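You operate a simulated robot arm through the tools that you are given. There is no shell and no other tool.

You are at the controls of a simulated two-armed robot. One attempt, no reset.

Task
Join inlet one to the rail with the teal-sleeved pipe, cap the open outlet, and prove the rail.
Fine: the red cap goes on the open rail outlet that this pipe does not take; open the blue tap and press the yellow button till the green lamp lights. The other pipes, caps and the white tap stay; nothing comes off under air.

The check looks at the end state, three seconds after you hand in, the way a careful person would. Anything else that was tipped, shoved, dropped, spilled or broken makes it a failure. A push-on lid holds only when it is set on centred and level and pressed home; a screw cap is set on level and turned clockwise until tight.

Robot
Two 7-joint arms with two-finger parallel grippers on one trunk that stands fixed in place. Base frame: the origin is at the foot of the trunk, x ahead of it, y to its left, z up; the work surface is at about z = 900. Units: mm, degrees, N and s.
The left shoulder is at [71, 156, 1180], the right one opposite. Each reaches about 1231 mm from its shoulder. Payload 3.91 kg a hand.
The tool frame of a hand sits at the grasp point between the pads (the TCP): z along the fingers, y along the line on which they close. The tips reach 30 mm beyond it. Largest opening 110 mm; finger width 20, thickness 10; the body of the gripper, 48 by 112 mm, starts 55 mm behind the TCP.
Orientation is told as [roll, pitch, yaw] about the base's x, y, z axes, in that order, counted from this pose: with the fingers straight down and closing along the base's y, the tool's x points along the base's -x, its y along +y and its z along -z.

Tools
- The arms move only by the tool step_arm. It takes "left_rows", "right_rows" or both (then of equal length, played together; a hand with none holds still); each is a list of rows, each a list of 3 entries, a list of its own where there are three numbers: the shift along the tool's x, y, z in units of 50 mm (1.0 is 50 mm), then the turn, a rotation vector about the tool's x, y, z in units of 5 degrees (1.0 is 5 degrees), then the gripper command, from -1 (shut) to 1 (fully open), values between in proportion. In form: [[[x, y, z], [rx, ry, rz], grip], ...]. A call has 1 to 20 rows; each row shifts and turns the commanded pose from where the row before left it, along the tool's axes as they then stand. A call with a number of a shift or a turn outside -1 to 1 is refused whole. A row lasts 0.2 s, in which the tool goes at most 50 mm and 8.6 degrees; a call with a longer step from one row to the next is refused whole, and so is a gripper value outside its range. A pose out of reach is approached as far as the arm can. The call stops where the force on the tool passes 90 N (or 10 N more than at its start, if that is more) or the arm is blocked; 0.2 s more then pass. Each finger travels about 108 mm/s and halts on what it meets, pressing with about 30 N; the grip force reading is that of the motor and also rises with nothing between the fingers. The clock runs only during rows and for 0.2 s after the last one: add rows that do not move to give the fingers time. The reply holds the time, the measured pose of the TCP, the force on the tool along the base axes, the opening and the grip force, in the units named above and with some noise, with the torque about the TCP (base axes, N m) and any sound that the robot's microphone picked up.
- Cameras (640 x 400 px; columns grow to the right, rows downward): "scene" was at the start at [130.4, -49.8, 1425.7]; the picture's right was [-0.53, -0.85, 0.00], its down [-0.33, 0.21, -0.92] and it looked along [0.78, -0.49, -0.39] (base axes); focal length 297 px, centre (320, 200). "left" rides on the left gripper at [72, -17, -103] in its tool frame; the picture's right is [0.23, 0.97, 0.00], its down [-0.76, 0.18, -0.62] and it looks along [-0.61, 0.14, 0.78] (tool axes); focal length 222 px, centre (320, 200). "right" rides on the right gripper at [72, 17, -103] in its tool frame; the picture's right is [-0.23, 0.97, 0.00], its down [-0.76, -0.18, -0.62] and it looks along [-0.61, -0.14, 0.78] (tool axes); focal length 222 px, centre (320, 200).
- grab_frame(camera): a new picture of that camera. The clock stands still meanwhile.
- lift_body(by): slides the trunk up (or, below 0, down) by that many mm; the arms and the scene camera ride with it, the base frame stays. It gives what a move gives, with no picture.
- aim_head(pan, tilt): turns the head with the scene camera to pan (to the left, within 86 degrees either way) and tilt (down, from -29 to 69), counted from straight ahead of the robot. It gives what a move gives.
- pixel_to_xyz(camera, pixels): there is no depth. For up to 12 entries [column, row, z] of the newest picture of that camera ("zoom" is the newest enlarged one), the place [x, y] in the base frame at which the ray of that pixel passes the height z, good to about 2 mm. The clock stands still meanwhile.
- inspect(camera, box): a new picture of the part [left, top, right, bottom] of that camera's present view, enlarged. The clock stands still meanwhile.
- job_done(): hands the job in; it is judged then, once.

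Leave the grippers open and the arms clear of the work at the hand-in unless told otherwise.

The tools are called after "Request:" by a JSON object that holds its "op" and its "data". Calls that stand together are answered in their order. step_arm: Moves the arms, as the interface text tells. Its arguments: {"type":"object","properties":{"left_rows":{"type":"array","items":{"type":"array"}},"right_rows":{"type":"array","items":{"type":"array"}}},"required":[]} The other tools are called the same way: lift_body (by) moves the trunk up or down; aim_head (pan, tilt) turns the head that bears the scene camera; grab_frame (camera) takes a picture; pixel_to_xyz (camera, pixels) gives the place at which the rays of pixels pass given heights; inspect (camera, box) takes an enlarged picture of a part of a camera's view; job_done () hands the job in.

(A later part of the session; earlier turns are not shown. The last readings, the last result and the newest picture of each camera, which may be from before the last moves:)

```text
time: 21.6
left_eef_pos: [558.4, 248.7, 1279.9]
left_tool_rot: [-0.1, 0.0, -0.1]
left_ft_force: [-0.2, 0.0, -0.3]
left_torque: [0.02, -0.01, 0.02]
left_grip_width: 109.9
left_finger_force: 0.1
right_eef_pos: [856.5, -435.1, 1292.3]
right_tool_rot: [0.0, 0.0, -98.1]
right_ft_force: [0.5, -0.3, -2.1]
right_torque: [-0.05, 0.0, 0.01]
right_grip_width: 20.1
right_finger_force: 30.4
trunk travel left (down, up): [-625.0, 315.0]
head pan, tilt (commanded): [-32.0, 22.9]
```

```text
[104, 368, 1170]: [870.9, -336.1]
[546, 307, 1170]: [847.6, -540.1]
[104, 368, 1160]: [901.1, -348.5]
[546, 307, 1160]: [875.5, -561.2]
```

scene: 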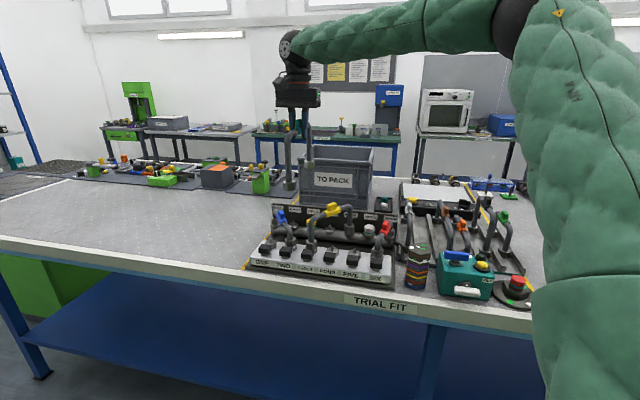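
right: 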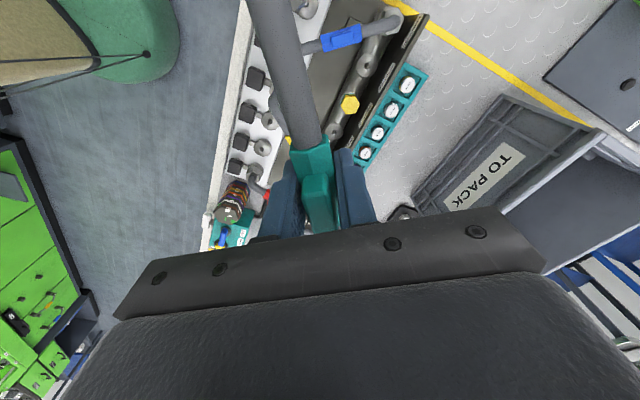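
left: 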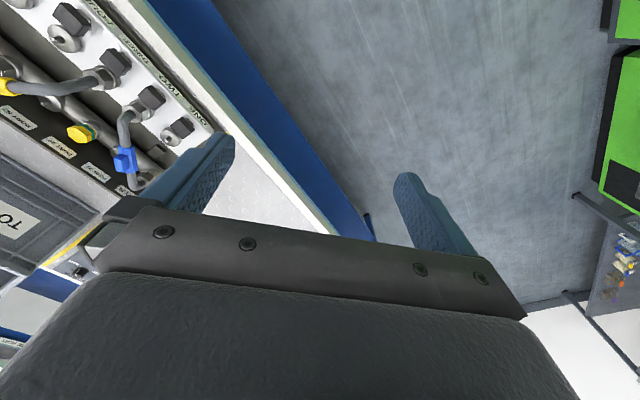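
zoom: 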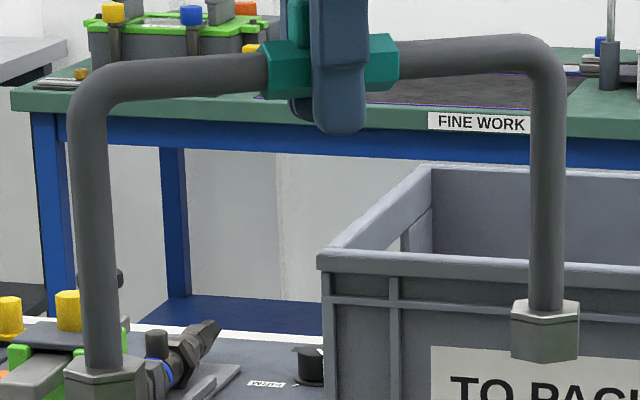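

Both nuts are near their spigots, the front at about (871,-336) over ONE and the back at about (848,-540) over port 52. I'll lower 140 mm so the nut bottoms stay about 30 mm above the pins, then compare them in the picture.

Request:
{"op": "step_arm", "data": {"right_rows": [[[0, 0, 0.7], [0, 0, 0], -1], [[0, 0, 0.7], [0, 0, 0], -1], [[0, 0, 0.7], [0, 0, 0], -1], [[0, 0, 0.7], [0, 0, 0], -1], [[0, 0, 0], [0, 0, 0], -1]]}}

Request:
{"op": "inspect", "data": {"camera": "scene", "box": [240, 180, 370, 261]}}

Request:
{"op": "grab_frame", "data": {"camera": "right"}}

```text
time: 22.8
left_eef_pos: [557.3, 249.3, 1280.5]
left_tool_rot: [-0.1, 0.0, 0.0]
left_ft_force: [0.3, 0.4, 0.0]
left_torque: [-0.02, -0.02, 0.02]
left_grip_width: 109.9
left_finger_force: 0.0
right_eef_pos: [854.4, -435.6, 1152.7]
right_tool_rot: [0.0, 0.0, -98.1]
right_ft_force: [-0.7, -0.2, -2.1]
right_torque: [-0.02, -0.01, 0.0]
right_grip_width: 20.4
right_finger_force: 30.2
trunk travel left (down, up): [-625.0, 315.0]
head pan, tilt (commanded): [-32.0, 22.9]
```

```text
4.92 times, centred on (305, 220) of scene
```

zoom: 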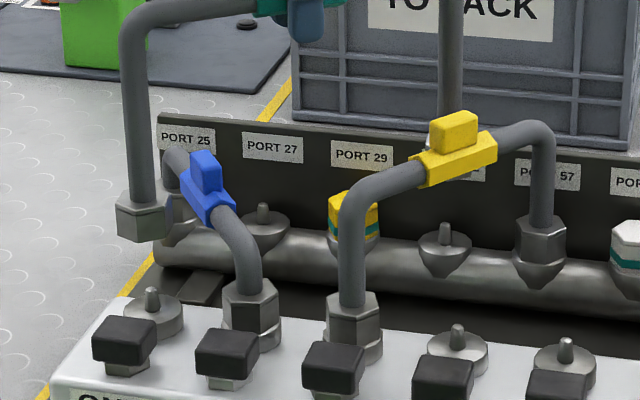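

```text
taken
```

right: 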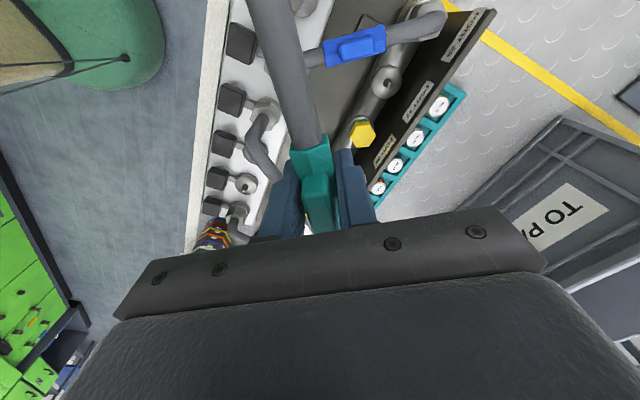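

In the scene view the front nut is at zoom (141,220) and ONE's pin at (152,292), while the back end is hidden behind the yellow pipe. I want a second viewpoint, so I'll bring in the left hand's camera from the left side. First I'll turn the left hand to yaw -79 where it is.

Request:
{"op": "step_arm", "data": {"left_rows": [[[0, 0, 0], [0, 0, 1], 1], [[0, 0, 0], [0, 0, 1], 1], [[0, 0, 0], [0, 0, 1], 1], [[0, 0, 0], [0, 0, 1], 1], [[0, 0, 0], [0, 0, 1], 1], [[0, 0, 0], [0, 0, 1], 1], [[0, 0, 0], [0, 0, 1], 1], [[0, 0, 0], [0, 0, 1], 1], [[0, 0, 0], [0, 0, 1], 1], [[0, 0, 0], [0, 0, 1], 1], [[0, 0, 0], [0, 0, 1], 1], [[0, 0, 0], [0, 0, 1], 1], [[0, 0, 0], [0, 0, 1], 1], [[0, 0, 0], [0, 0, 1], 1], [[0, 0, 0], [0, 0, 1], 1], [[0, 0, 0], [0, 0, 0.8], 1]]}}

Request:
{"op": "step_arm", "data": {"left_rows": [[[0, 0, 0], [0, -1, 0], 1], [[0, 0, 0], [0, -1, 0], 1], [[0, 0, 0], [0, -1, 0], 1], [[0, 0, 0], [0, -1, 0], 1], [[0, 0, 0], [0, -1, 0], 1], [[0, 0, 0], [0, -1, 0], 1]]}}

Request:
{"op": "grab_frame", "data": {"camera": "left"}}

```text
time: 26.2
left_eef_pos: [505.4, 190.4, 1272.5]
left_tool_rot: [-0.1, -0.2, -78.7]
left_ft_force: [0.2, 0.3, 0.4]
left_torque: [0.01, -0.01, -0.01]
left_grip_width: 110.1
left_finger_force: 0.0
left hand out of reach, approached as far as the arm can: row 14, 15, 16
right_eef_pos: [856.0, -434.8, 1151.6]
right_tool_rot: [0.0, 0.0, -98.0]
right_ft_force: [0.0, -0.2, -2.5]
right_torque: [-0.02, 0.01, 0.01]
right_grip_width: 20.2
right_finger_force: 30.0
trunk travel left (down, up): [-625.0, 315.0]
head pan, tilt (commanded): [-32.0, 22.9]
```

```text
time: 27.6
left_eef_pos: [506.8, 191.1, 1272.4]
left_tool_rot: [0.0, -30.2, -79.0]
left_ft_force: [0.3, -0.1, -0.1]
left_torque: [0.03, -0.01, 0.01]
left_grip_width: 110.1
left_finger_force: 0.1
right_eef_pos: [856.3, -434.8, 1151.8]
right_tool_rot: [-0.2, 0.0, -98.0]
right_ft_force: [-0.2, 0.5, -3.1]
right_torque: [0.02, 0.01, 0.0]
right_grip_width: 20.4
right_finger_force: 29.8
trunk travel left (down, up): [-625.0, 315.0]
head pan, tilt (commanded): [-32.0, 22.9]
```

```text
taken
```

left: 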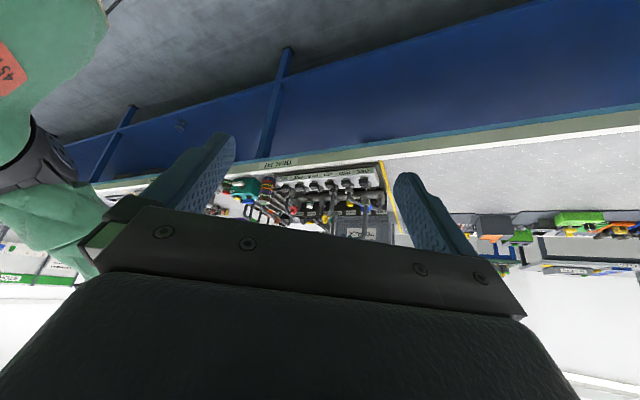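

The left hand is turned and tilted 30°, with reach pulling it to (507,191,1272). In its picture the right arm is off to the left side, so the way ahead is free. I'll move it towards (825,-220,1127) in two halves, watching the forces.

Request:
{"op": "step_arm", "data": {"left_rows": [[[-0.5495, 0.3905, 0.596], [0, 0, 0], 1], [[-0.5495, 0.3905, 0.596], [0, 0, 0], 1], [[-0.5495, 0.3905, 0.596], [0, 0, 0], 1], [[-0.5495, 0.3905, 0.596], [0, 0, 0], 1], [[-0.5495, 0.3905, 0.596], [0, 0, 0], 1], [[-0.5495, 0.3905, 0.596], [0, 0, 0], 1]]}}

Request:
{"op": "grab_frame", "data": {"camera": "left"}}

Request:
{"op": "grab_frame", "data": {"camera": "scene"}}

```text
time: 29.0
left_eef_pos: [615.3, 69.8, 1239.9]
left_tool_rot: [-1.9, -29.0, -75.4]
left_ft_force: [-0.9, -0.1, -0.6]
left_torque: [0.06, 0.04, -0.04]
left_grip_width: 109.8
left_finger_force: 0.0
left hand out of reach, approached as far as the arm can: row 3, 4, 5, 6
right_eef_pos: [857.9, -435.5, 1148.6]
right_tool_rot: [-0.2, 0.1, -97.9]
right_ft_force: [0.7, 0.2, -3.0]
right_torque: [0.05, 0.04, 0.01]
right_grip_width: 20.3
right_finger_force: 30.1
trunk travel left (down, up): [-625.0, 315.0]
head pan, tilt (commanded): [-32.0, 22.9]
```

```text
taken
```

left: 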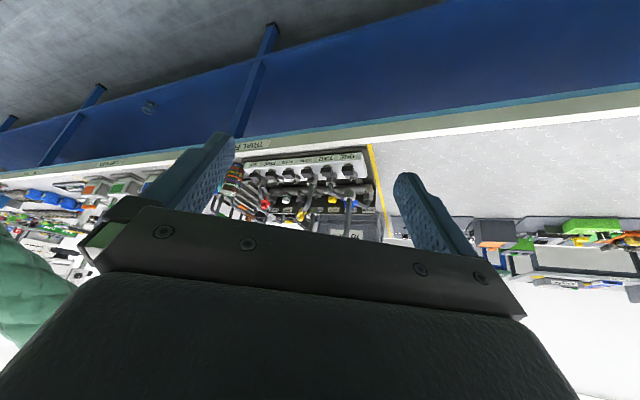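

```text
taken
```

scene: 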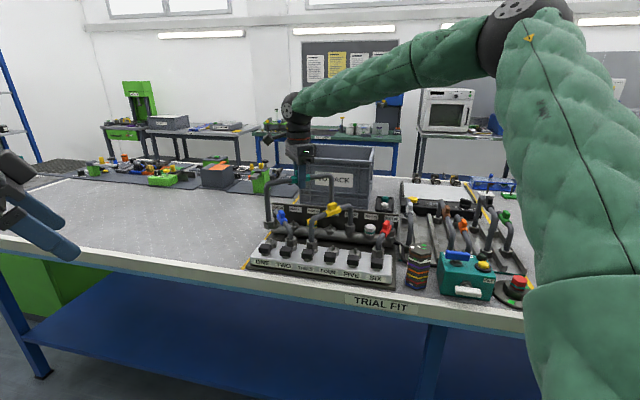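

The left arm runs out of reach at this yaw. I'll undo the tilt and turn it back to about yaw -45, then place it at about (703,-269,1250), where its camera looks down steeply on both ends and complements the flatter scene view.

Request:
{"op": "step_arm", "data": {"left_rows": [[[0, 0, 0], [0, 1, 0], 1], [[0, 0, 0], [0, 1, 0], 1], [[0, 0, 0], [0, 1, 0], 1], [[0, 0, 0], [0, 1, 0], 1], [[0, 0, 0], [0, 1, 0], 1], [[0, 0, 0], [0, 1, 0], 1], [[0, 0, 0], [0, 0, -1], 1], [[0, 0, 0], [0, 0, -1], 1], [[0, 0, 0], [0, 0, -1], 1], [[0, 0, 0], [0, 0, -1], 1], [[0, 0, 0], [0, 0, -1], 1], [[0, 0, 0], [0, 0, -1], 1], [[0, 0, 0], [0, 0, 0], 1]]}}

```text
time: 31.8
left_eef_pos: [612.4, 68.9, 1242.0]
left_tool_rot: [-0.9, 1.5, -46.4]
left_ft_force: [-0.7, 0.2, -0.5]
left_torque: [-0.02, -0.02, -0.02]
left_grip_width: 110.1
left_finger_force: 0.1
right_eef_pos: [855.2, -434.4, 1152.2]
right_tool_rot: [0.0, 0.0, -97.9]
right_ft_force: [0.2, -0.2, -2.1]
right_torque: [-0.01, 0.01, -0.01]
right_grip_width: 20.3
right_finger_force: 29.7
trunk travel left (down, up): [-625.0, 315.0]
head pan, tilt (commanded): [-32.0, 22.9]
```

The commanded pose restarts from where the arm really is, now (612,69,1242) at yaw -46. I'll move it to about (703,-269,1250).

Request:
{"op": "step_arm", "data": {"left_rows": [[[-0.769, -0.418, -0.02], [0, 0, 0], 1], [[-0.769, -0.418, -0.02], [0, 0, 0], 1], [[-0.769, -0.418, -0.02], [0, 0, 0], 1], [[-0.769, -0.418, -0.02], [0, 0, 0], 1], [[-0.769, -0.418, -0.02], [0, 0, 0], 1], [[-0.769, -0.418, -0.02], [0, 0, 0], 1], [[-0.769, -0.418, -0.02], [0, 0, 0], 1], [[-0.769, -0.418, -0.02], [0, 0, 0], 1], [[0, 0, 0], [0, 0, 0], 1]]}}

Request:
{"op": "grab_frame", "data": {"camera": "left"}}

Request:
{"op": "grab_frame", "data": {"camera": "scene"}}

```text
time: 33.8
left_eef_pos: [702.5, -266.5, 1245.2]
left_tool_rot: [-1.0, 1.4, -46.4]
left_ft_force: [0.0, -1.1, -0.1]
left_torque: [-0.03, 0.0, 0.0]
left_grip_width: 110.0
left_finger_force: 0.1
right_eef_pos: [856.5, -434.0, 1152.7]
right_tool_rot: [0.0, -0.1, -98.0]
right_ft_force: [-0.5, 0.6, -1.8]
right_torque: [0.0, -0.05, 0.0]
right_grip_width: 20.1
right_finger_force: 29.7
trunk travel left (down, up): [-625.0, 315.0]
head pan, tilt (commanded): [-32.0, 22.9]
```

```text
taken
```

left: 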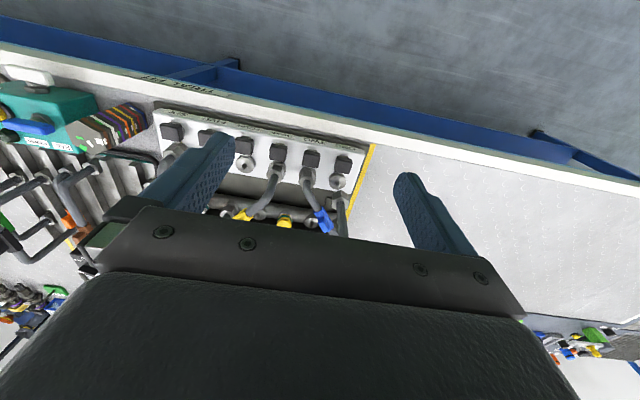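

```text
taken
```

scene: 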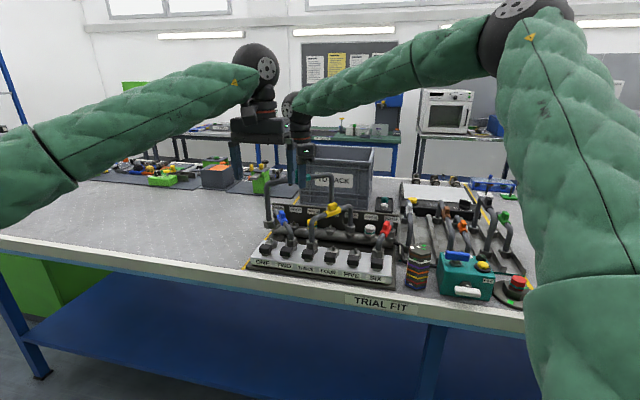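

The left camera now sees ONE near (338,180) with the teal front leg beside it near (345,215). I'll enlarge both views.

Request:
{"op": "inspect", "data": {"camera": "left", "box": [220, 140, 400, 250]}}

Request:
{"op": "inspect", "data": {"camera": "scene", "box": [250, 190, 346, 250]}}

```text
3.56 times, centred on (310, 195) of left
```

zoom: 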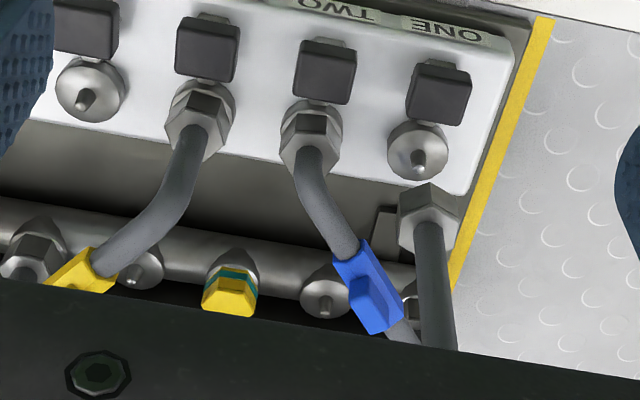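

```text
6.67 times, centred on (298, 220) of scene
```

zoom: 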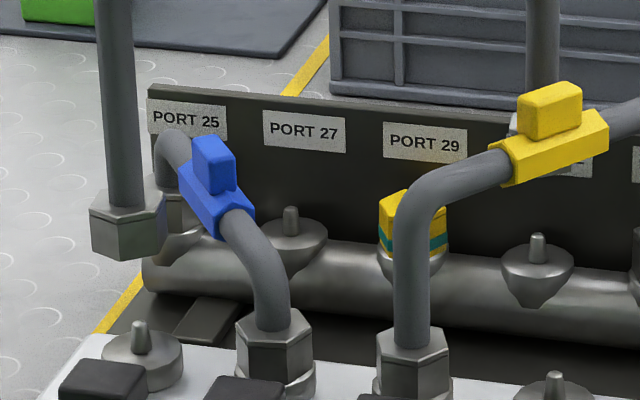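

In the left view I can see ONE's pin at zoom (418,157), the teal nut at (434,222), and the pins of 52 at (131,281) and 27 at (326,308). I'll triangulate these with the scene view.

Request:
{"op": "pixel_to_xyz", "data": {"camera": "left", "pixels": [[342.06, 201.2, 1000], [342.06, 201.2, 1040], [337.6, 182.9, 950], [337.6, 182.9, 990], [256.85, 217.8, 950], [256.85, 217.8, 990], [311.7, 225.4, 950], [311.7, 225.4, 990]]}}

Request:
{"op": "pixel_to_xyz", "data": {"camera": "scene", "pixels": [[269.05, 220.45, 1000], [269.05, 220.45, 1040], [271, 238.75, 950], [271, 238.75, 990], [330.7, 225.7, 950], [330.7, 225.7, 990], [293.65, 221.8, 950], [293.65, 221.8, 990]]}}

```text
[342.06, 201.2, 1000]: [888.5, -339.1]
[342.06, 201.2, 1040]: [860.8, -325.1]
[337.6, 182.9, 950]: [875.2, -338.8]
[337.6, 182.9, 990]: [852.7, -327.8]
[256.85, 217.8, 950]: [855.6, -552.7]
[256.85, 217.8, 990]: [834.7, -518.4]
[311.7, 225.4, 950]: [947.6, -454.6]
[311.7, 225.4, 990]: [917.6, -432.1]
```

```text
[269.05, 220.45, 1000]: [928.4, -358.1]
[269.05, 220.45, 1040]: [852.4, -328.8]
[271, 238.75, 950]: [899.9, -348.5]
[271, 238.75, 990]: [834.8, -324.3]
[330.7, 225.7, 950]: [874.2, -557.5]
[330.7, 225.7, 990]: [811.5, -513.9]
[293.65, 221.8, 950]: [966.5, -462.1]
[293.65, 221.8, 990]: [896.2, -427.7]
```

Triangulated, the teal nut top is at z≈1033 about 3 mm off ONE's pin in x and y, so the nut bottoms are about 40 mm above the pins. I'll lower 30 mm and check both ends closely.

Request:
{"op": "step_arm", "data": {"right_rows": [[[0, 0, 0.3], [0, 0, 0], -1], [[0, 0, 0.3], [0, 0, 0], -1], [[0, 0, 0], [0, 0, 0], -1], [[0, 0, 0], [0, 0, 0], -1]]}}

Request:
{"op": "inspect", "data": {"camera": "left", "box": [300, 150, 380, 200]}}

Request:
{"op": "inspect", "data": {"camera": "left", "box": [220, 180, 300, 230]}}

Request:
{"op": "inspect", "data": {"camera": "scene", "box": [255, 205, 303, 250]}}

Request:
{"op": "inspect", "data": {"camera": "scene", "box": [305, 200, 353, 245]}}

```text
time: 34.8
left_eef_pos: [701.9, -267.5, 1244.2]
left_tool_rot: [-1.0, 1.5, -46.4]
left_ft_force: [0.6, -0.2, -0.8]
left_torque: [0.03, 0.02, -0.01]
left_grip_width: 110.1
left_finger_force: 0.0
right_eef_pos: [856.2, -435.4, 1121.0]
right_tool_rot: [0.0, 0.1, -98.0]
right_ft_force: [0.0, 0.2, -2.5]
right_torque: [-0.01, -0.02, 0.01]
right_grip_width: 20.2
right_finger_force: 30.1
trunk travel left (down, up): [-625.0, 315.0]
head pan, tilt (commanded): [-32.0, 22.9]
```

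```text
8.00 times, centred on (340, 175) of left
```

zoom: 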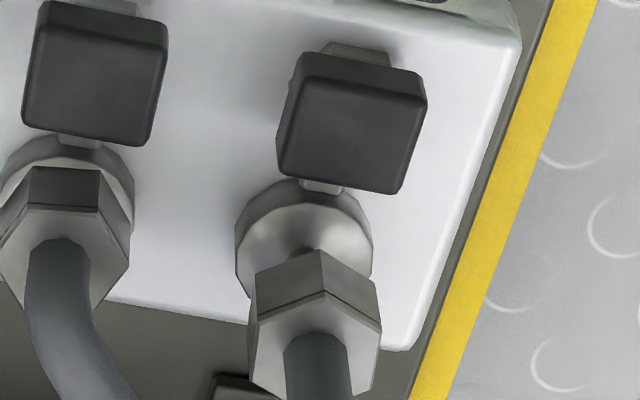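

```text
8.00 times, centred on (260, 205) of left
```

zoom: 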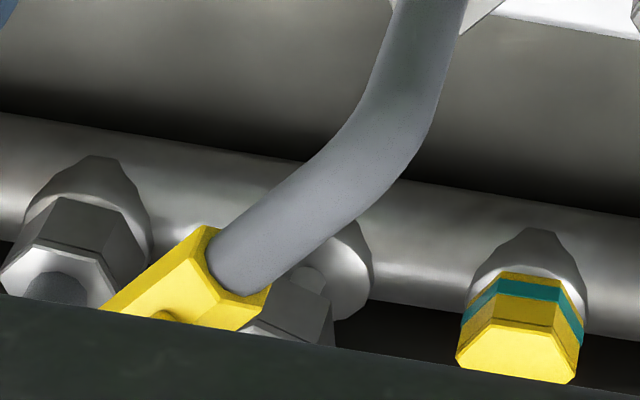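

```text
8.89 times, centred on (279, 228) of scene
```

zoom: 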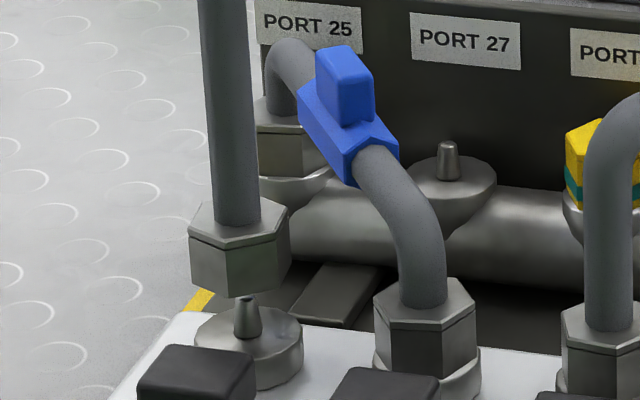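

```text
8.89 times, centred on (329, 222) of scene
```

zoom: 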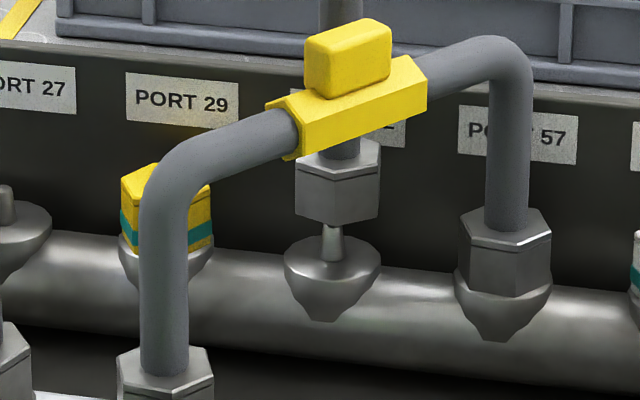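

The pictures are very clear. In the scene view the front nut sits about 3 mm left of ONE's pin and the back nut about 2 mm right of 52's pin and too near the camera, so the yaw is off by about +3.3°. I'll turn back 3.3°, shift about 3.5 mm away from the camera, and look again.

Request:
{"op": "step_arm", "data": {"right_rows": [[[0, 0, 0], [0, 0, -0.66], -1], [[-0.032, 0.062, 0], [0, 0, 0], -1], [[0, 0, 0], [0, 0, 0], -1], [[0, 0, 0], [0, 0, 0], -1]]}}

Request:
{"op": "inspect", "data": {"camera": "left", "box": [300, 150, 380, 200]}}

Request:
{"op": "inspect", "data": {"camera": "left", "box": [220, 180, 300, 230]}}

Request:
{"op": "inspect", "data": {"camera": "scene", "box": [255, 205, 303, 250]}}

Request:
{"op": "inspect", "data": {"camera": "scene", "box": [305, 200, 353, 245]}}

```text
time: 35.8
left_eef_pos: [701.7, -268.2, 1245.7]
left_tool_rot: [-0.9, 1.5, -46.5]
left_ft_force: [-0.3, 0.1, 0.5]
left_torque: [-0.01, 0.01, -0.01]
left_grip_width: 110.1
left_finger_force: 0.1
right_eef_pos: [859.0, -437.2, 1121.0]
right_tool_rot: [-0.1, 0.1, -94.7]
right_ft_force: [-0.5, 0.4, -1.3]
right_torque: [0.02, -0.01, -0.01]
right_grip_width: 20.3
right_finger_force: 30.2
trunk travel left (down, up): [-625.0, 315.0]
head pan, tilt (commanded): [-32.0, 22.9]
```

```text
8.00 times, centred on (340, 175) of left
```

zoom: 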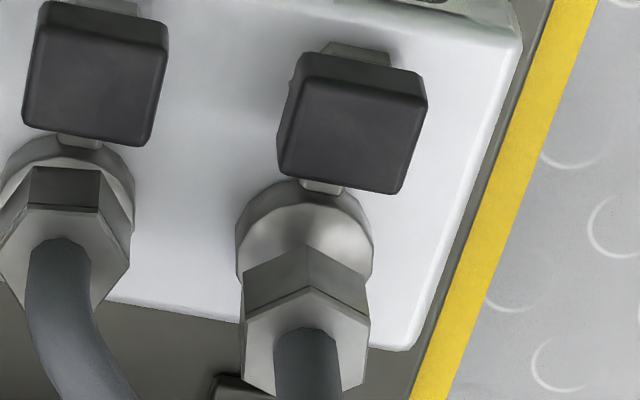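

```text
8.00 times, centred on (260, 205) of left
```

zoom: 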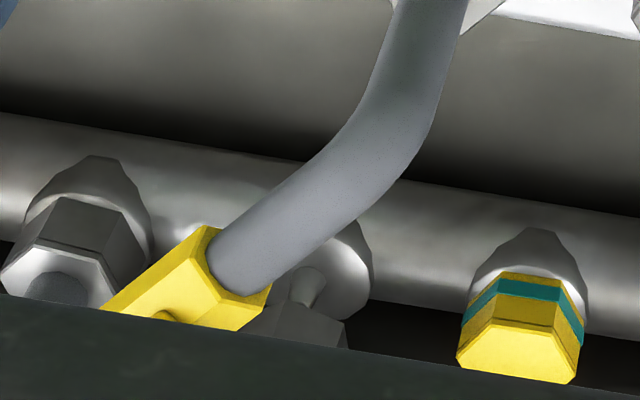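

```text
8.89 times, centred on (279, 228) of scene
```

zoom: 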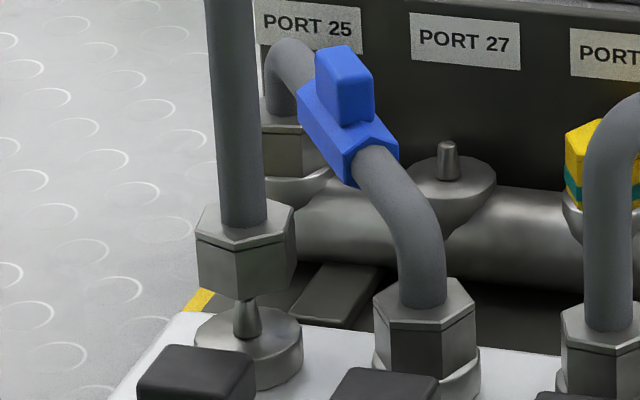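

```text
8.89 times, centred on (329, 222) of scene
```

zoom: 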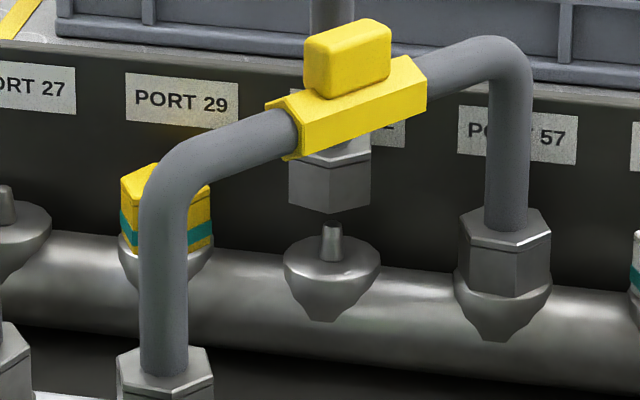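

Sideways both nuts now line up with their pins in the scene view (ONE: 246 vs 247, 52: 330 vs 331). What's left is the fore-aft error, so I'll zoom in harder on both ends.

Request:
{"op": "inspect", "data": {"camera": "left", "box": [322, 165, 354, 200]}}

Request:
{"op": "inspect", "data": {"camera": "left", "box": [244, 205, 276, 225]}}

Request:
{"op": "inspect", "data": {"camera": "scene", "box": [262, 222, 286, 250]}}

Request:
{"op": "inspect", "data": {"camera": "scene", "box": [318, 210, 342, 238]}}

```text
11.43 times, centred on (338, 182) of left
```

zoom: 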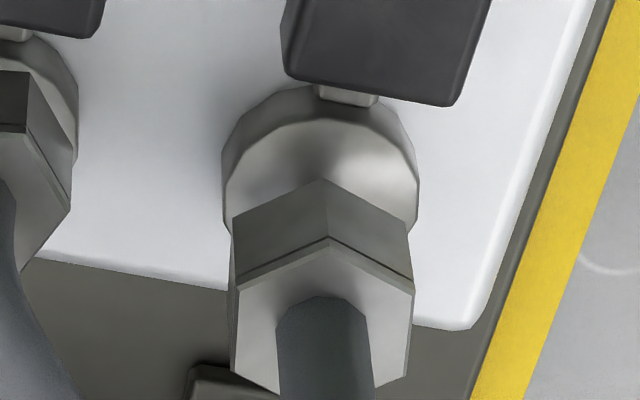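

```text
16.00 times, centred on (260, 215) of left
```

zoom: 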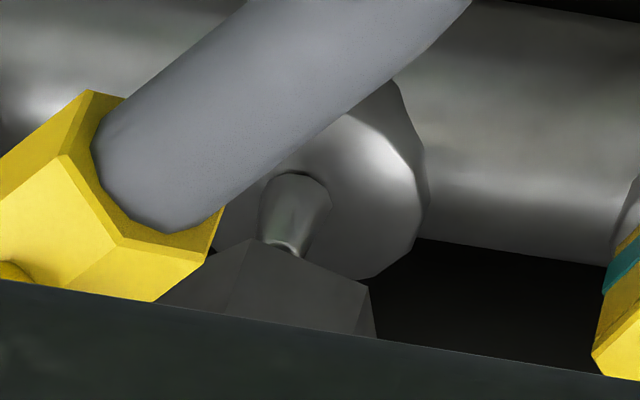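

```text
14.29 times, centred on (274, 236) of scene
```

zoom: 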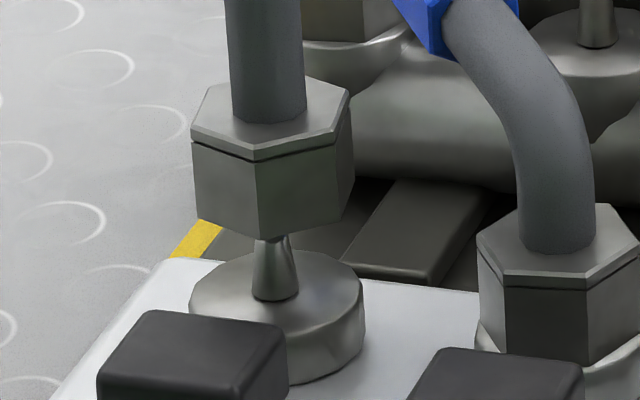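

```text
14.29 times, centred on (330, 224) of scene
```

zoom: 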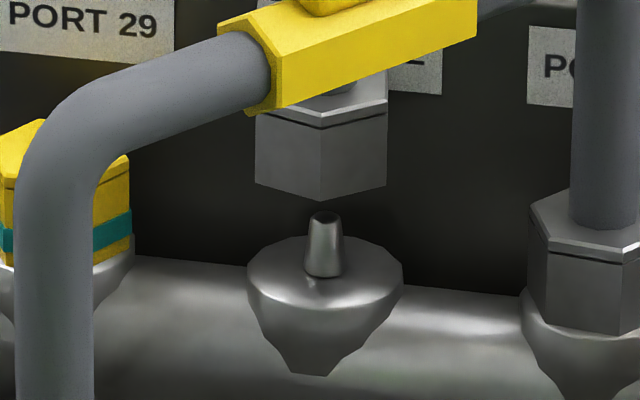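

Matching hex vertices show in both views, so I'll triangulate the nut-bottom corners and pin tips properly by reading their rays at z 970 and 990.

Request:
{"op": "pixel_to_xyz", "data": {"camera": "scene", "pixels": [[269.66, 238.6, 970], [269.66, 238.6, 990], [265.4, 236.84, 970], [265.4, 236.84, 990], [275.4, 237.05, 970], [275.4, 237.05, 990], [330, 224.07, 970], [330, 224.07, 990], [325.45, 222.8, 970], [325.45, 222.8, 990], [330.4, 224.9, 970], [330.4, 224.9, 990]]}}

Request:
{"op": "pixel_to_xyz", "data": {"camera": "left", "pixels": [[338.26, 180.25, 970], [338.26, 180.25, 990], [345.4, 183.9, 970], [345.4, 183.9, 990], [330.3, 183.9, 970], [330.3, 183.9, 990], [255.6, 217.4, 970], [255.6, 217.4, 990], [263.25, 220.3, 970], [263.25, 220.3, 990], [257.7, 218, 970], [257.7, 218, 990]]}}

```text
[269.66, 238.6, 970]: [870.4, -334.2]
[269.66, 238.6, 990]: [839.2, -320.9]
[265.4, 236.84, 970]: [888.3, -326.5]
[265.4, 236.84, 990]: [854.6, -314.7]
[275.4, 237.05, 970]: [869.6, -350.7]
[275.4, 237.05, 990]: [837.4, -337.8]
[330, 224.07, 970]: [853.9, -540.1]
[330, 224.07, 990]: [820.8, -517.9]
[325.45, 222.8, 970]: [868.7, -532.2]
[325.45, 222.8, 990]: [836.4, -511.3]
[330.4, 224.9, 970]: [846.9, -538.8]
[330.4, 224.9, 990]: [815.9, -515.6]
```

```text
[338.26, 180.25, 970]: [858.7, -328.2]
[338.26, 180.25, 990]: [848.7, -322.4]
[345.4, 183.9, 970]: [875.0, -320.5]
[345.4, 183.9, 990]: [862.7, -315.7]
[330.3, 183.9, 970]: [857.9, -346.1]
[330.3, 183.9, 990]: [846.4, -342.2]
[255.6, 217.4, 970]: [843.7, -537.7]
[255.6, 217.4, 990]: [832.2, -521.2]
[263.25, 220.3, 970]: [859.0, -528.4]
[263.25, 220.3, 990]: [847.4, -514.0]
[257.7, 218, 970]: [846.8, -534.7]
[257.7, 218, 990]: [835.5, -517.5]
```

By triangulation the nut bottoms are at z≈981, with centres at about (867,-335) and (853,-539). The 52 pin reads about (846,-537), but ONE's pin is now hidden under the nut. I'll raise the pipe 60 mm to measure both pins sharply from both cameras.

Request:
{"op": "step_arm", "data": {"right_rows": [[[0, 0, -0.6], [0, 0, 0], -1], [[0, 0, -0.6], [0, 0, 0], -1], [[0, 0, 0], [0, 0, 0], -1], [[0, 0, 0], [0, 0, 0], -1]]}}

Request:
{"op": "inspect", "data": {"camera": "left", "box": [322, 165, 354, 200]}}

Request:
{"op": "inspect", "data": {"camera": "left", "box": [244, 205, 276, 225]}}

Request:
{"op": "inspect", "data": {"camera": "scene", "box": [262, 222, 286, 250]}}

Request:
{"op": "inspect", "data": {"camera": "scene", "box": [318, 210, 342, 238]}}

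```text
time: 36.8
left_eef_pos: [701.8, -266.9, 1244.6]
left_tool_rot: [-0.9, 1.5, -46.4]
left_ft_force: [0.1, -0.2, 0.3]
left_torque: [0.0, 0.0, 0.01]
left_grip_width: 109.9
left_finger_force: 0.0
right_eef_pos: [858.3, -437.4, 1181.0]
right_tool_rot: [0.1, 0.0, -94.6]
right_ft_force: [0.4, -0.4, -2.0]
right_torque: [0.01, -0.02, 0.01]
right_grip_width: 19.8
right_finger_force: 30.2
trunk travel left (down, up): [-625.0, 315.0]
head pan, tilt (commanded): [-32.0, 22.9]
```

```text
11.43 times, centred on (338, 182) of left
```

zoom: 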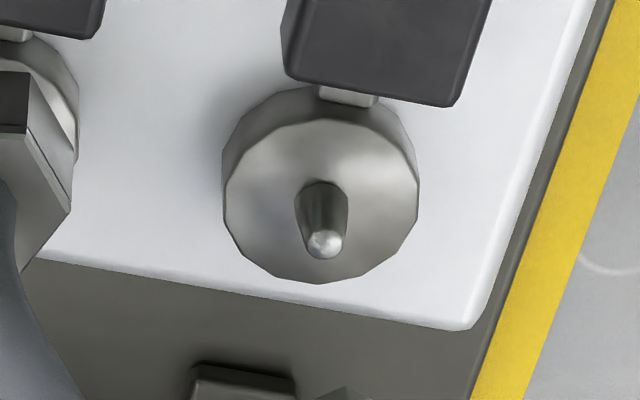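

```text
16.00 times, centred on (260, 215) of left
```

zoom: 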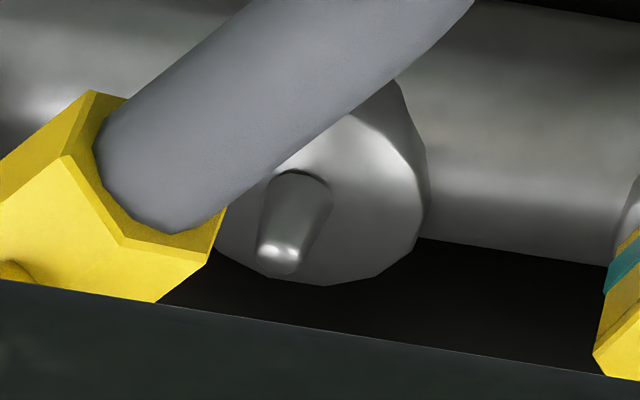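

```text
14.29 times, centred on (274, 236) of scene
```

zoom: 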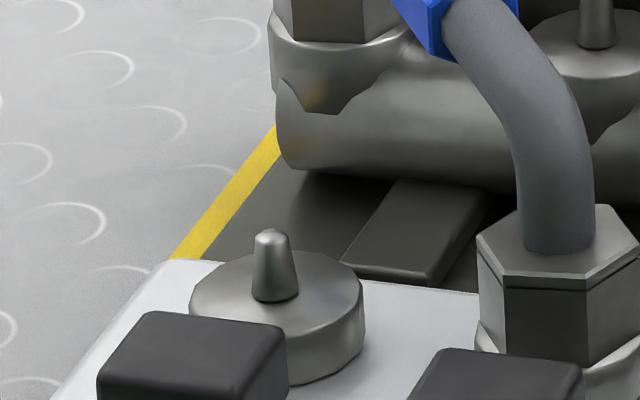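

```text
14.29 times, centred on (330, 224) of scene
```

zoom: 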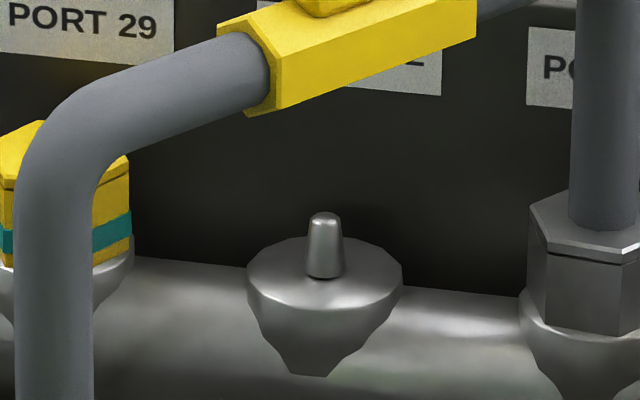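

Now both pin tips are sharp: ONE at left zoom (324,244) and scene zoom (270,234), 52 at left (277,256) and scene (325,217). I'll triangulate them.

Request:
{"op": "pixel_to_xyz", "data": {"camera": "left", "pixels": [[338.35, 185.85, 960], [338.35, 185.85, 980], [257.31, 218.5, 960], [257.31, 218.5, 980]]}}

Request:
{"op": "pixel_to_xyz", "data": {"camera": "scene", "pixels": [[270.5, 238.38, 960], [270.5, 238.38, 980], [330.35, 225.19, 960], [330.35, 225.19, 980]]}}

```text
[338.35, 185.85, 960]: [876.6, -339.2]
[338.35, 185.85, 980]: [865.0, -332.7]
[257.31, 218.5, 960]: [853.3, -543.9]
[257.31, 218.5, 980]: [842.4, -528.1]
```

```text
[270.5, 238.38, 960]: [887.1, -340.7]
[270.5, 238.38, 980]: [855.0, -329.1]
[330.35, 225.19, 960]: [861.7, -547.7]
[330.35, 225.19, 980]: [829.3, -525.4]
```

ONE's pin is at (870.7,-335.4) and 52's at (848.4,-537.6). The nuts' midpoint already matches, and a 2° turn clockwise fixes both ends, which agrees with the small sideways offsets. I'll turn 2°, lower to just above the pins and check.

Request:
{"op": "step_arm", "data": {"right_rows": [[[0, 0, 0], [0, 0, 0.4], -1], [[0, 0, 0.6], [0, 0, 0], -1], [[0, 0, 0.6], [0, 0, 0], -1], [[0, 0, 0], [0, 0, 0], -1], [[0, 0, 0], [0, 0, 0], -1]]}}

Request:
{"op": "inspect", "data": {"camera": "left", "box": [322, 165, 354, 200]}}

Request:
{"op": "inspect", "data": {"camera": "left", "box": [244, 205, 276, 225]}}

Request:
{"op": "inspect", "data": {"camera": "scene", "box": [262, 222, 286, 250]}}

Request:
{"op": "inspect", "data": {"camera": "scene", "box": [318, 210, 342, 238]}}

```text
time: 38.0
left_eef_pos: [703.0, -267.8, 1245.1]
left_tool_rot: [-0.9, 1.5, -46.4]
left_ft_force: [0.2, 0.6, -0.5]
left_torque: [0.0, 0.03, -0.01]
left_grip_width: 110.0
left_finger_force: 0.1
right_eef_pos: [858.2, -437.6, 1120.6]
right_tool_rot: [-0.1, 0.0, -96.7]
right_ft_force: [0.3, 0.7, -0.9]
right_torque: [-0.02, -0.02, -0.02]
right_grip_width: 20.2
right_finger_force: 29.8
trunk travel left (down, up): [-625.0, 315.0]
head pan, tilt (commanded): [-32.0, 22.9]
```

```text
11.43 times, centred on (338, 182) of left
```

zoom: 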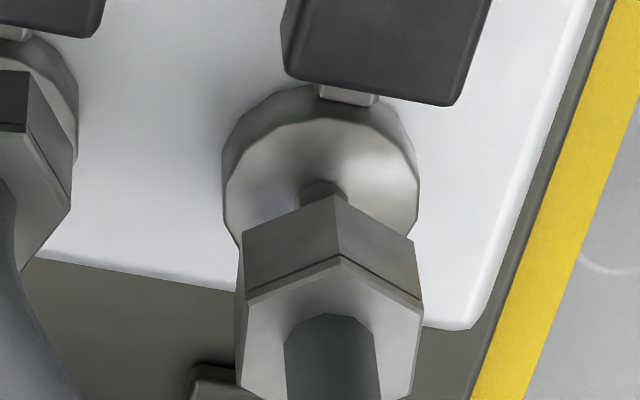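

```text
16.00 times, centred on (260, 215) of left
```

zoom: 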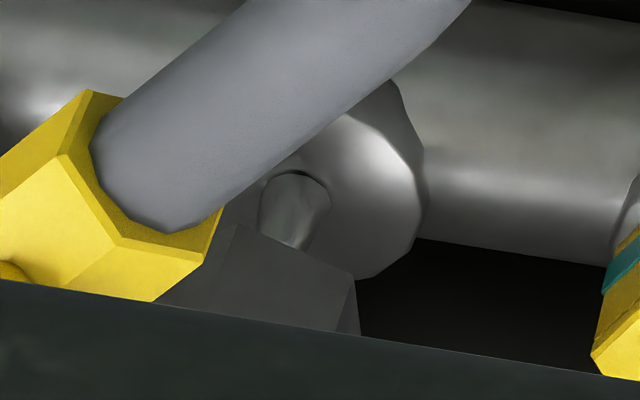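

```text
14.29 times, centred on (274, 236) of scene
```

zoom: 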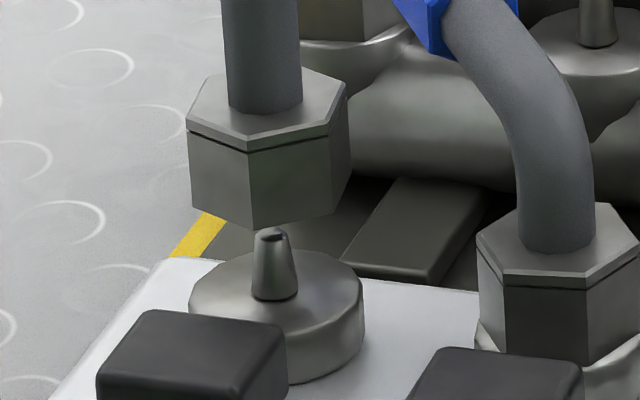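

```text
14.29 times, centred on (330, 224) of scene
```

zoom: 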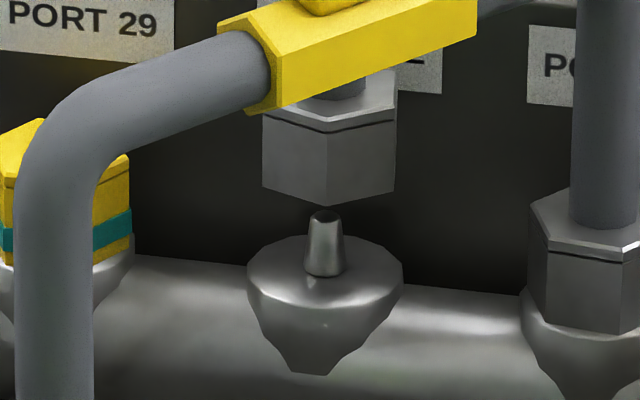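

Both ends line up to within about 1 mm; in the scene view both nuts sit about 0.8 mm right of their pins. I'll correct that, lower 10 mm so the pins just enter, and read the forces.

Request:
{"op": "step_arm", "data": {"right_rows": [[[0.016, 0.004, 0], [0, 0, 0], -1], [[0, 0, 0.1], [0, 0, 0], -1], [[0, 0, 0.1], [0, 0, 0], -1], [[0, 0, 0], [0, 0, 0], -1]]}}

Request:
{"op": "inspect", "data": {"camera": "scene", "box": [262, 222, 286, 250]}}

Request:
{"op": "inspect", "data": {"camera": "scene", "box": [318, 210, 342, 238]}}

```text
time: 39.0
left_eef_pos: [702.8, -268.3, 1245.6]
left_tool_rot: [-0.9, 1.5, -46.4]
left_ft_force: [0.7, 0.4, -0.4]
left_torque: [-0.01, 0.03, 0.04]
left_grip_width: 110.0
left_finger_force: 0.1
right_eef_pos: [859.6, -437.2, 1110.9]
right_tool_rot: [-0.1, 0.0, -96.8]
right_ft_force: [0.8, 0.5, -2.6]
right_torque: [-0.01, -0.01, 0.03]
right_grip_width: 20.2
right_finger_force: 30.0
trunk travel left (down, up): [-625.0, 315.0]
head pan, tilt (commanded): [-32.0, 22.9]
```

```text
14.29 times, centred on (274, 236) of scene
```

zoom: 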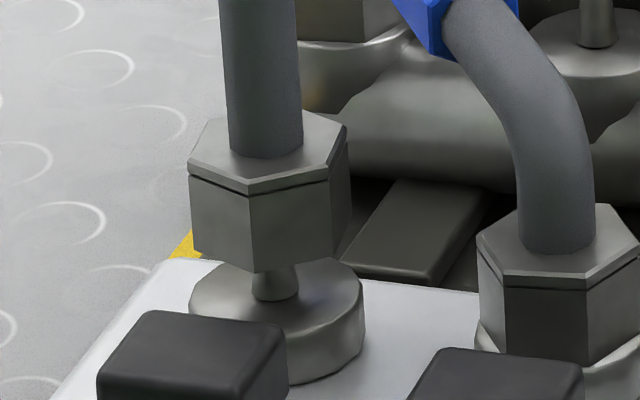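

```text
14.29 times, centred on (330, 224) of scene
```

zoom: 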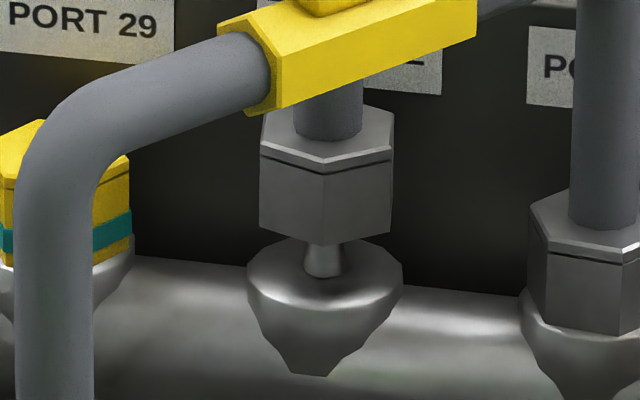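

No contact yet and the pins are about to enter. I'll lower 5 mm more in small rows and watch the forces.

Request:
{"op": "step_arm", "data": {"right_rows": [[[0, 0, 0.04], [0, 0, 0], -1], [[0, 0, 0.03], [0, 0, 0], -1], [[0, 0, 0.03], [0, 0, 0], -1], [[0, 0, 0], [0, 0, 0], -1]]}}

Request:
{"op": "inspect", "data": {"camera": "scene", "box": [262, 222, 286, 250]}}

Request:
{"op": "inspect", "data": {"camera": "scene", "box": [318, 210, 342, 238]}}

```text
time: 40.0
left_eef_pos: [702.1, -268.6, 1244.3]
left_tool_rot: [-0.8, 1.5, -46.4]
left_ft_force: [-0.7, -0.8, 0.3]
left_torque: [-0.01, 0.0, -0.01]
left_grip_width: 110.1
left_finger_force: 0.0
right_eef_pos: [859.7, -437.2, 1105.7]
right_tool_rot: [-0.1, 0.0, -96.7]
right_ft_force: [0.1, -0.5, -2.4]
right_torque: [-0.04, 0.05, -0.04]
right_grip_width: 20.3
right_finger_force: 30.1
trunk travel left (down, up): [-625.0, 315.0]
head pan, tilt (commanded): [-32.0, 22.9]
```

```text
14.29 times, centred on (274, 236) of scene
```

zoom: 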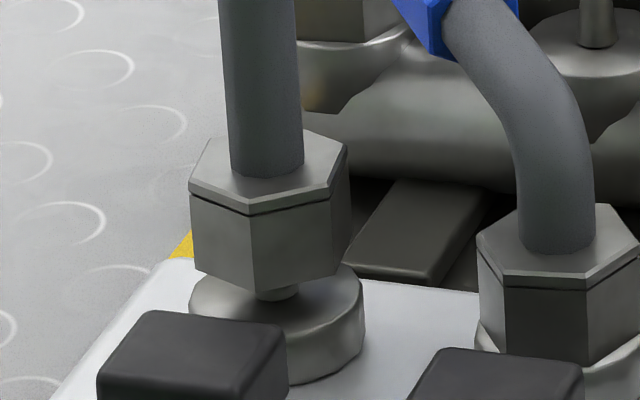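

```text
14.29 times, centred on (330, 224) of scene
```

zoom: 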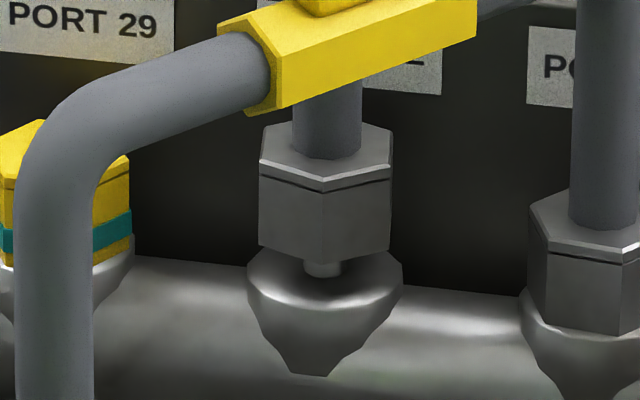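

The pins are inside the nuts with no side force. I'll go on down 6 mm slowly.

Request:
{"op": "step_arm", "data": {"right_rows": [[[0, 0, 0.03], [0, 0, 0], -1], [[0, 0, 0.03], [0, 0, 0], -1], [[0, 0, 0.03], [0, 0, 0], -1], [[0, 0, 0.03], [0, 0, 0], -1], [[0, 0, 0], [0, 0, 0], -1]]}}

Request:
{"op": "inspect", "data": {"camera": "scene", "box": [262, 222, 286, 250]}}

Request:
{"op": "inspect", "data": {"camera": "scene", "box": [318, 210, 342, 238]}}

```text
time: 41.2
left_eef_pos: [702.2, -267.8, 1244.3]
left_tool_rot: [-1.0, 1.5, -46.4]
left_ft_force: [0.2, 0.7, -0.4]
left_torque: [0.02, 0.0, 0.02]
left_grip_width: 109.9
left_finger_force: 0.1
right_eef_pos: [858.9, -437.2, 1100.4]
right_tool_rot: [-0.2, 0.0, -96.7]
right_ft_force: [0.3, -0.4, -2.1]
right_torque: [-0.01, 0.02, 0.0]
right_grip_width: 20.1
right_finger_force: 30.2
trunk travel left (down, up): [-625.0, 315.0]
head pan, tilt (commanded): [-32.0, 22.9]
```

```text
14.29 times, centred on (274, 236) of scene
```

zoom: 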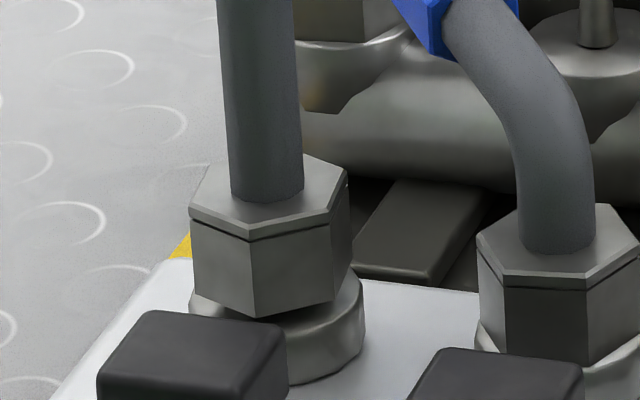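

```text
14.29 times, centred on (330, 224) of scene
```

zoom: 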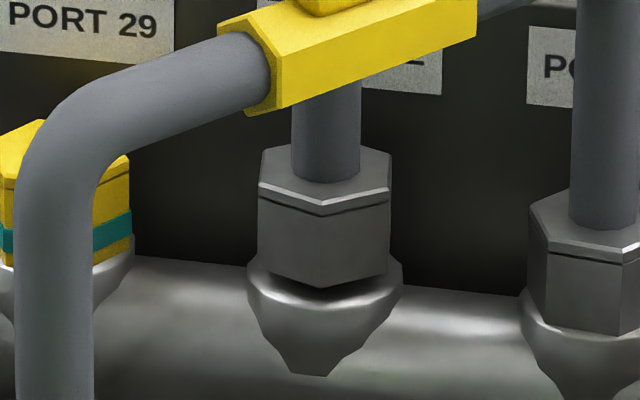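

About 4–5 mm remain to the seats. I'll lower 5 mm in 1 mm rows, watching for contact and any click.

Request:
{"op": "step_arm", "data": {"right_rows": [[[0, 0, 0.02], [0, 0, 0], -1], [[0, 0, 0.02], [0, 0, 0], -1], [[0, 0, 0.02], [0, 0, 0], -1], [[0, 0, 0.02], [0, 0, 0], -1], [[0, 0, 0.02], [0, 0, 0], -1], [[0, 0, 0], [0, 0, 0], -1]]}}

Request:
{"op": "inspect", "data": {"camera": "scene", "box": [262, 222, 286, 250]}}

Request:
{"op": "inspect", "data": {"camera": "scene", "box": [318, 210, 342, 238]}}

```text
time: 42.6
left_eef_pos: [702.2, -267.6, 1244.3]
left_tool_rot: [-0.9, 1.5, -46.3]
left_ft_force: [0.2, 0.3, -0.8]
left_torque: [-0.03, 0.03, 0.0]
left_grip_width: 110.0
left_finger_force: 0.1
right_eef_pos: [858.6, -436.8, 1096.7]
right_tool_rot: [0.0, 0.0, -96.7]
right_ft_force: [0.1, -1.2, 1.9]
right_torque: [0.29, -0.1, 0.02]
right_grip_width: 20.1
right_finger_force: 30.0
trunk travel left (down, up): [-625.0, 315.0]
head pan, tilt (commanded): [-32.0, 22.9]
```

```text
14.29 times, centred on (274, 236) of scene
```

zoom: 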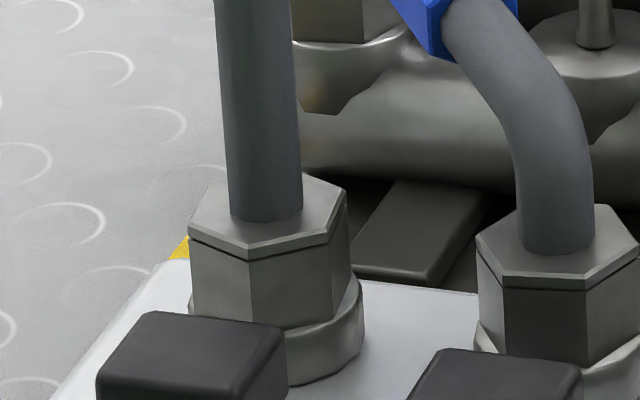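

```text
14.29 times, centred on (330, 224) of scene
```

zoom: 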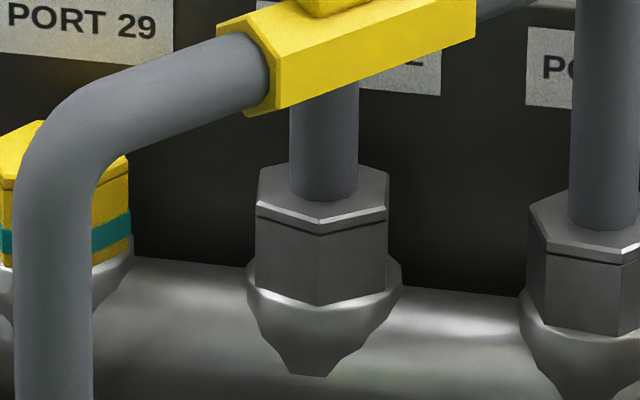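

Contact is made: the load went from -2 N to about +2 N with a small torque from the ONE end. I'll press down gently by 3 mm more and look for a click or a rise in force.

Request:
{"op": "step_arm", "data": {"right_rows": [[[0, 0, 0.02], [0, 0, 0], -1], [[0, 0, 0.02], [0, 0, 0], -1], [[0, 0, 0.02], [0, 0, 0], -1], [[0, 0, 0], [0, 0, 0], -1]]}}

Request:
{"op": "inspect", "data": {"camera": "scene", "box": [262, 222, 286, 250]}}

Request:
{"op": "inspect", "data": {"camera": "scene", "box": [318, 210, 342, 238]}}

```text
time: 43.6
left_eef_pos: [698.7, -266.9, 1248.3]
left_tool_rot: [-0.9, 1.4, -46.5]
left_ft_force: [-1.2, -0.4, -0.3]
left_torque: [-0.01, 0.03, -0.01]
left_grip_width: 110.2
left_finger_force: 0.0
right_eef_pos: [858.1, -435.4, 1095.9]
right_tool_rot: [0.2, 0.0, -96.7]
right_ft_force: [3.4, -10.1, 35.0]
right_torque: [-0.08, -0.18, 0.08]
right_grip_width: 20.2
right_finger_force: 30.1
trunk travel left (down, up): [-625.0, 315.0]
head pan, tilt (commanded): [-32.0, 22.9]
```

```text
14.29 times, centred on (274, 236) of scene
```

zoom: 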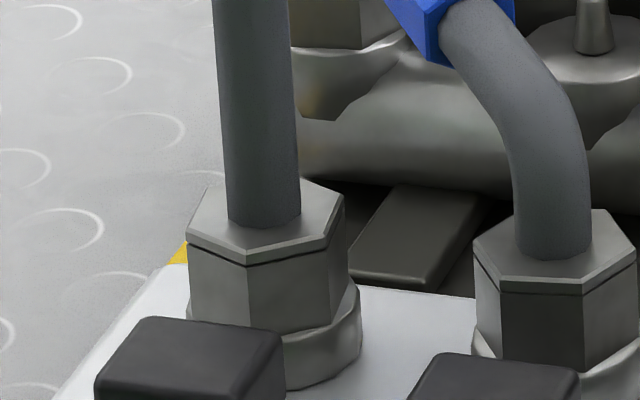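

```text
14.29 times, centred on (330, 224) of scene
```

zoom: 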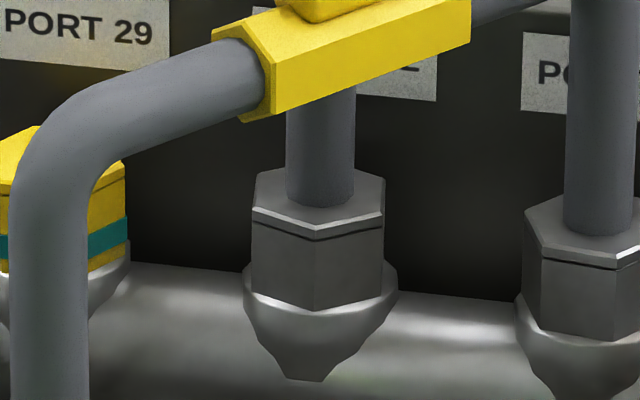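

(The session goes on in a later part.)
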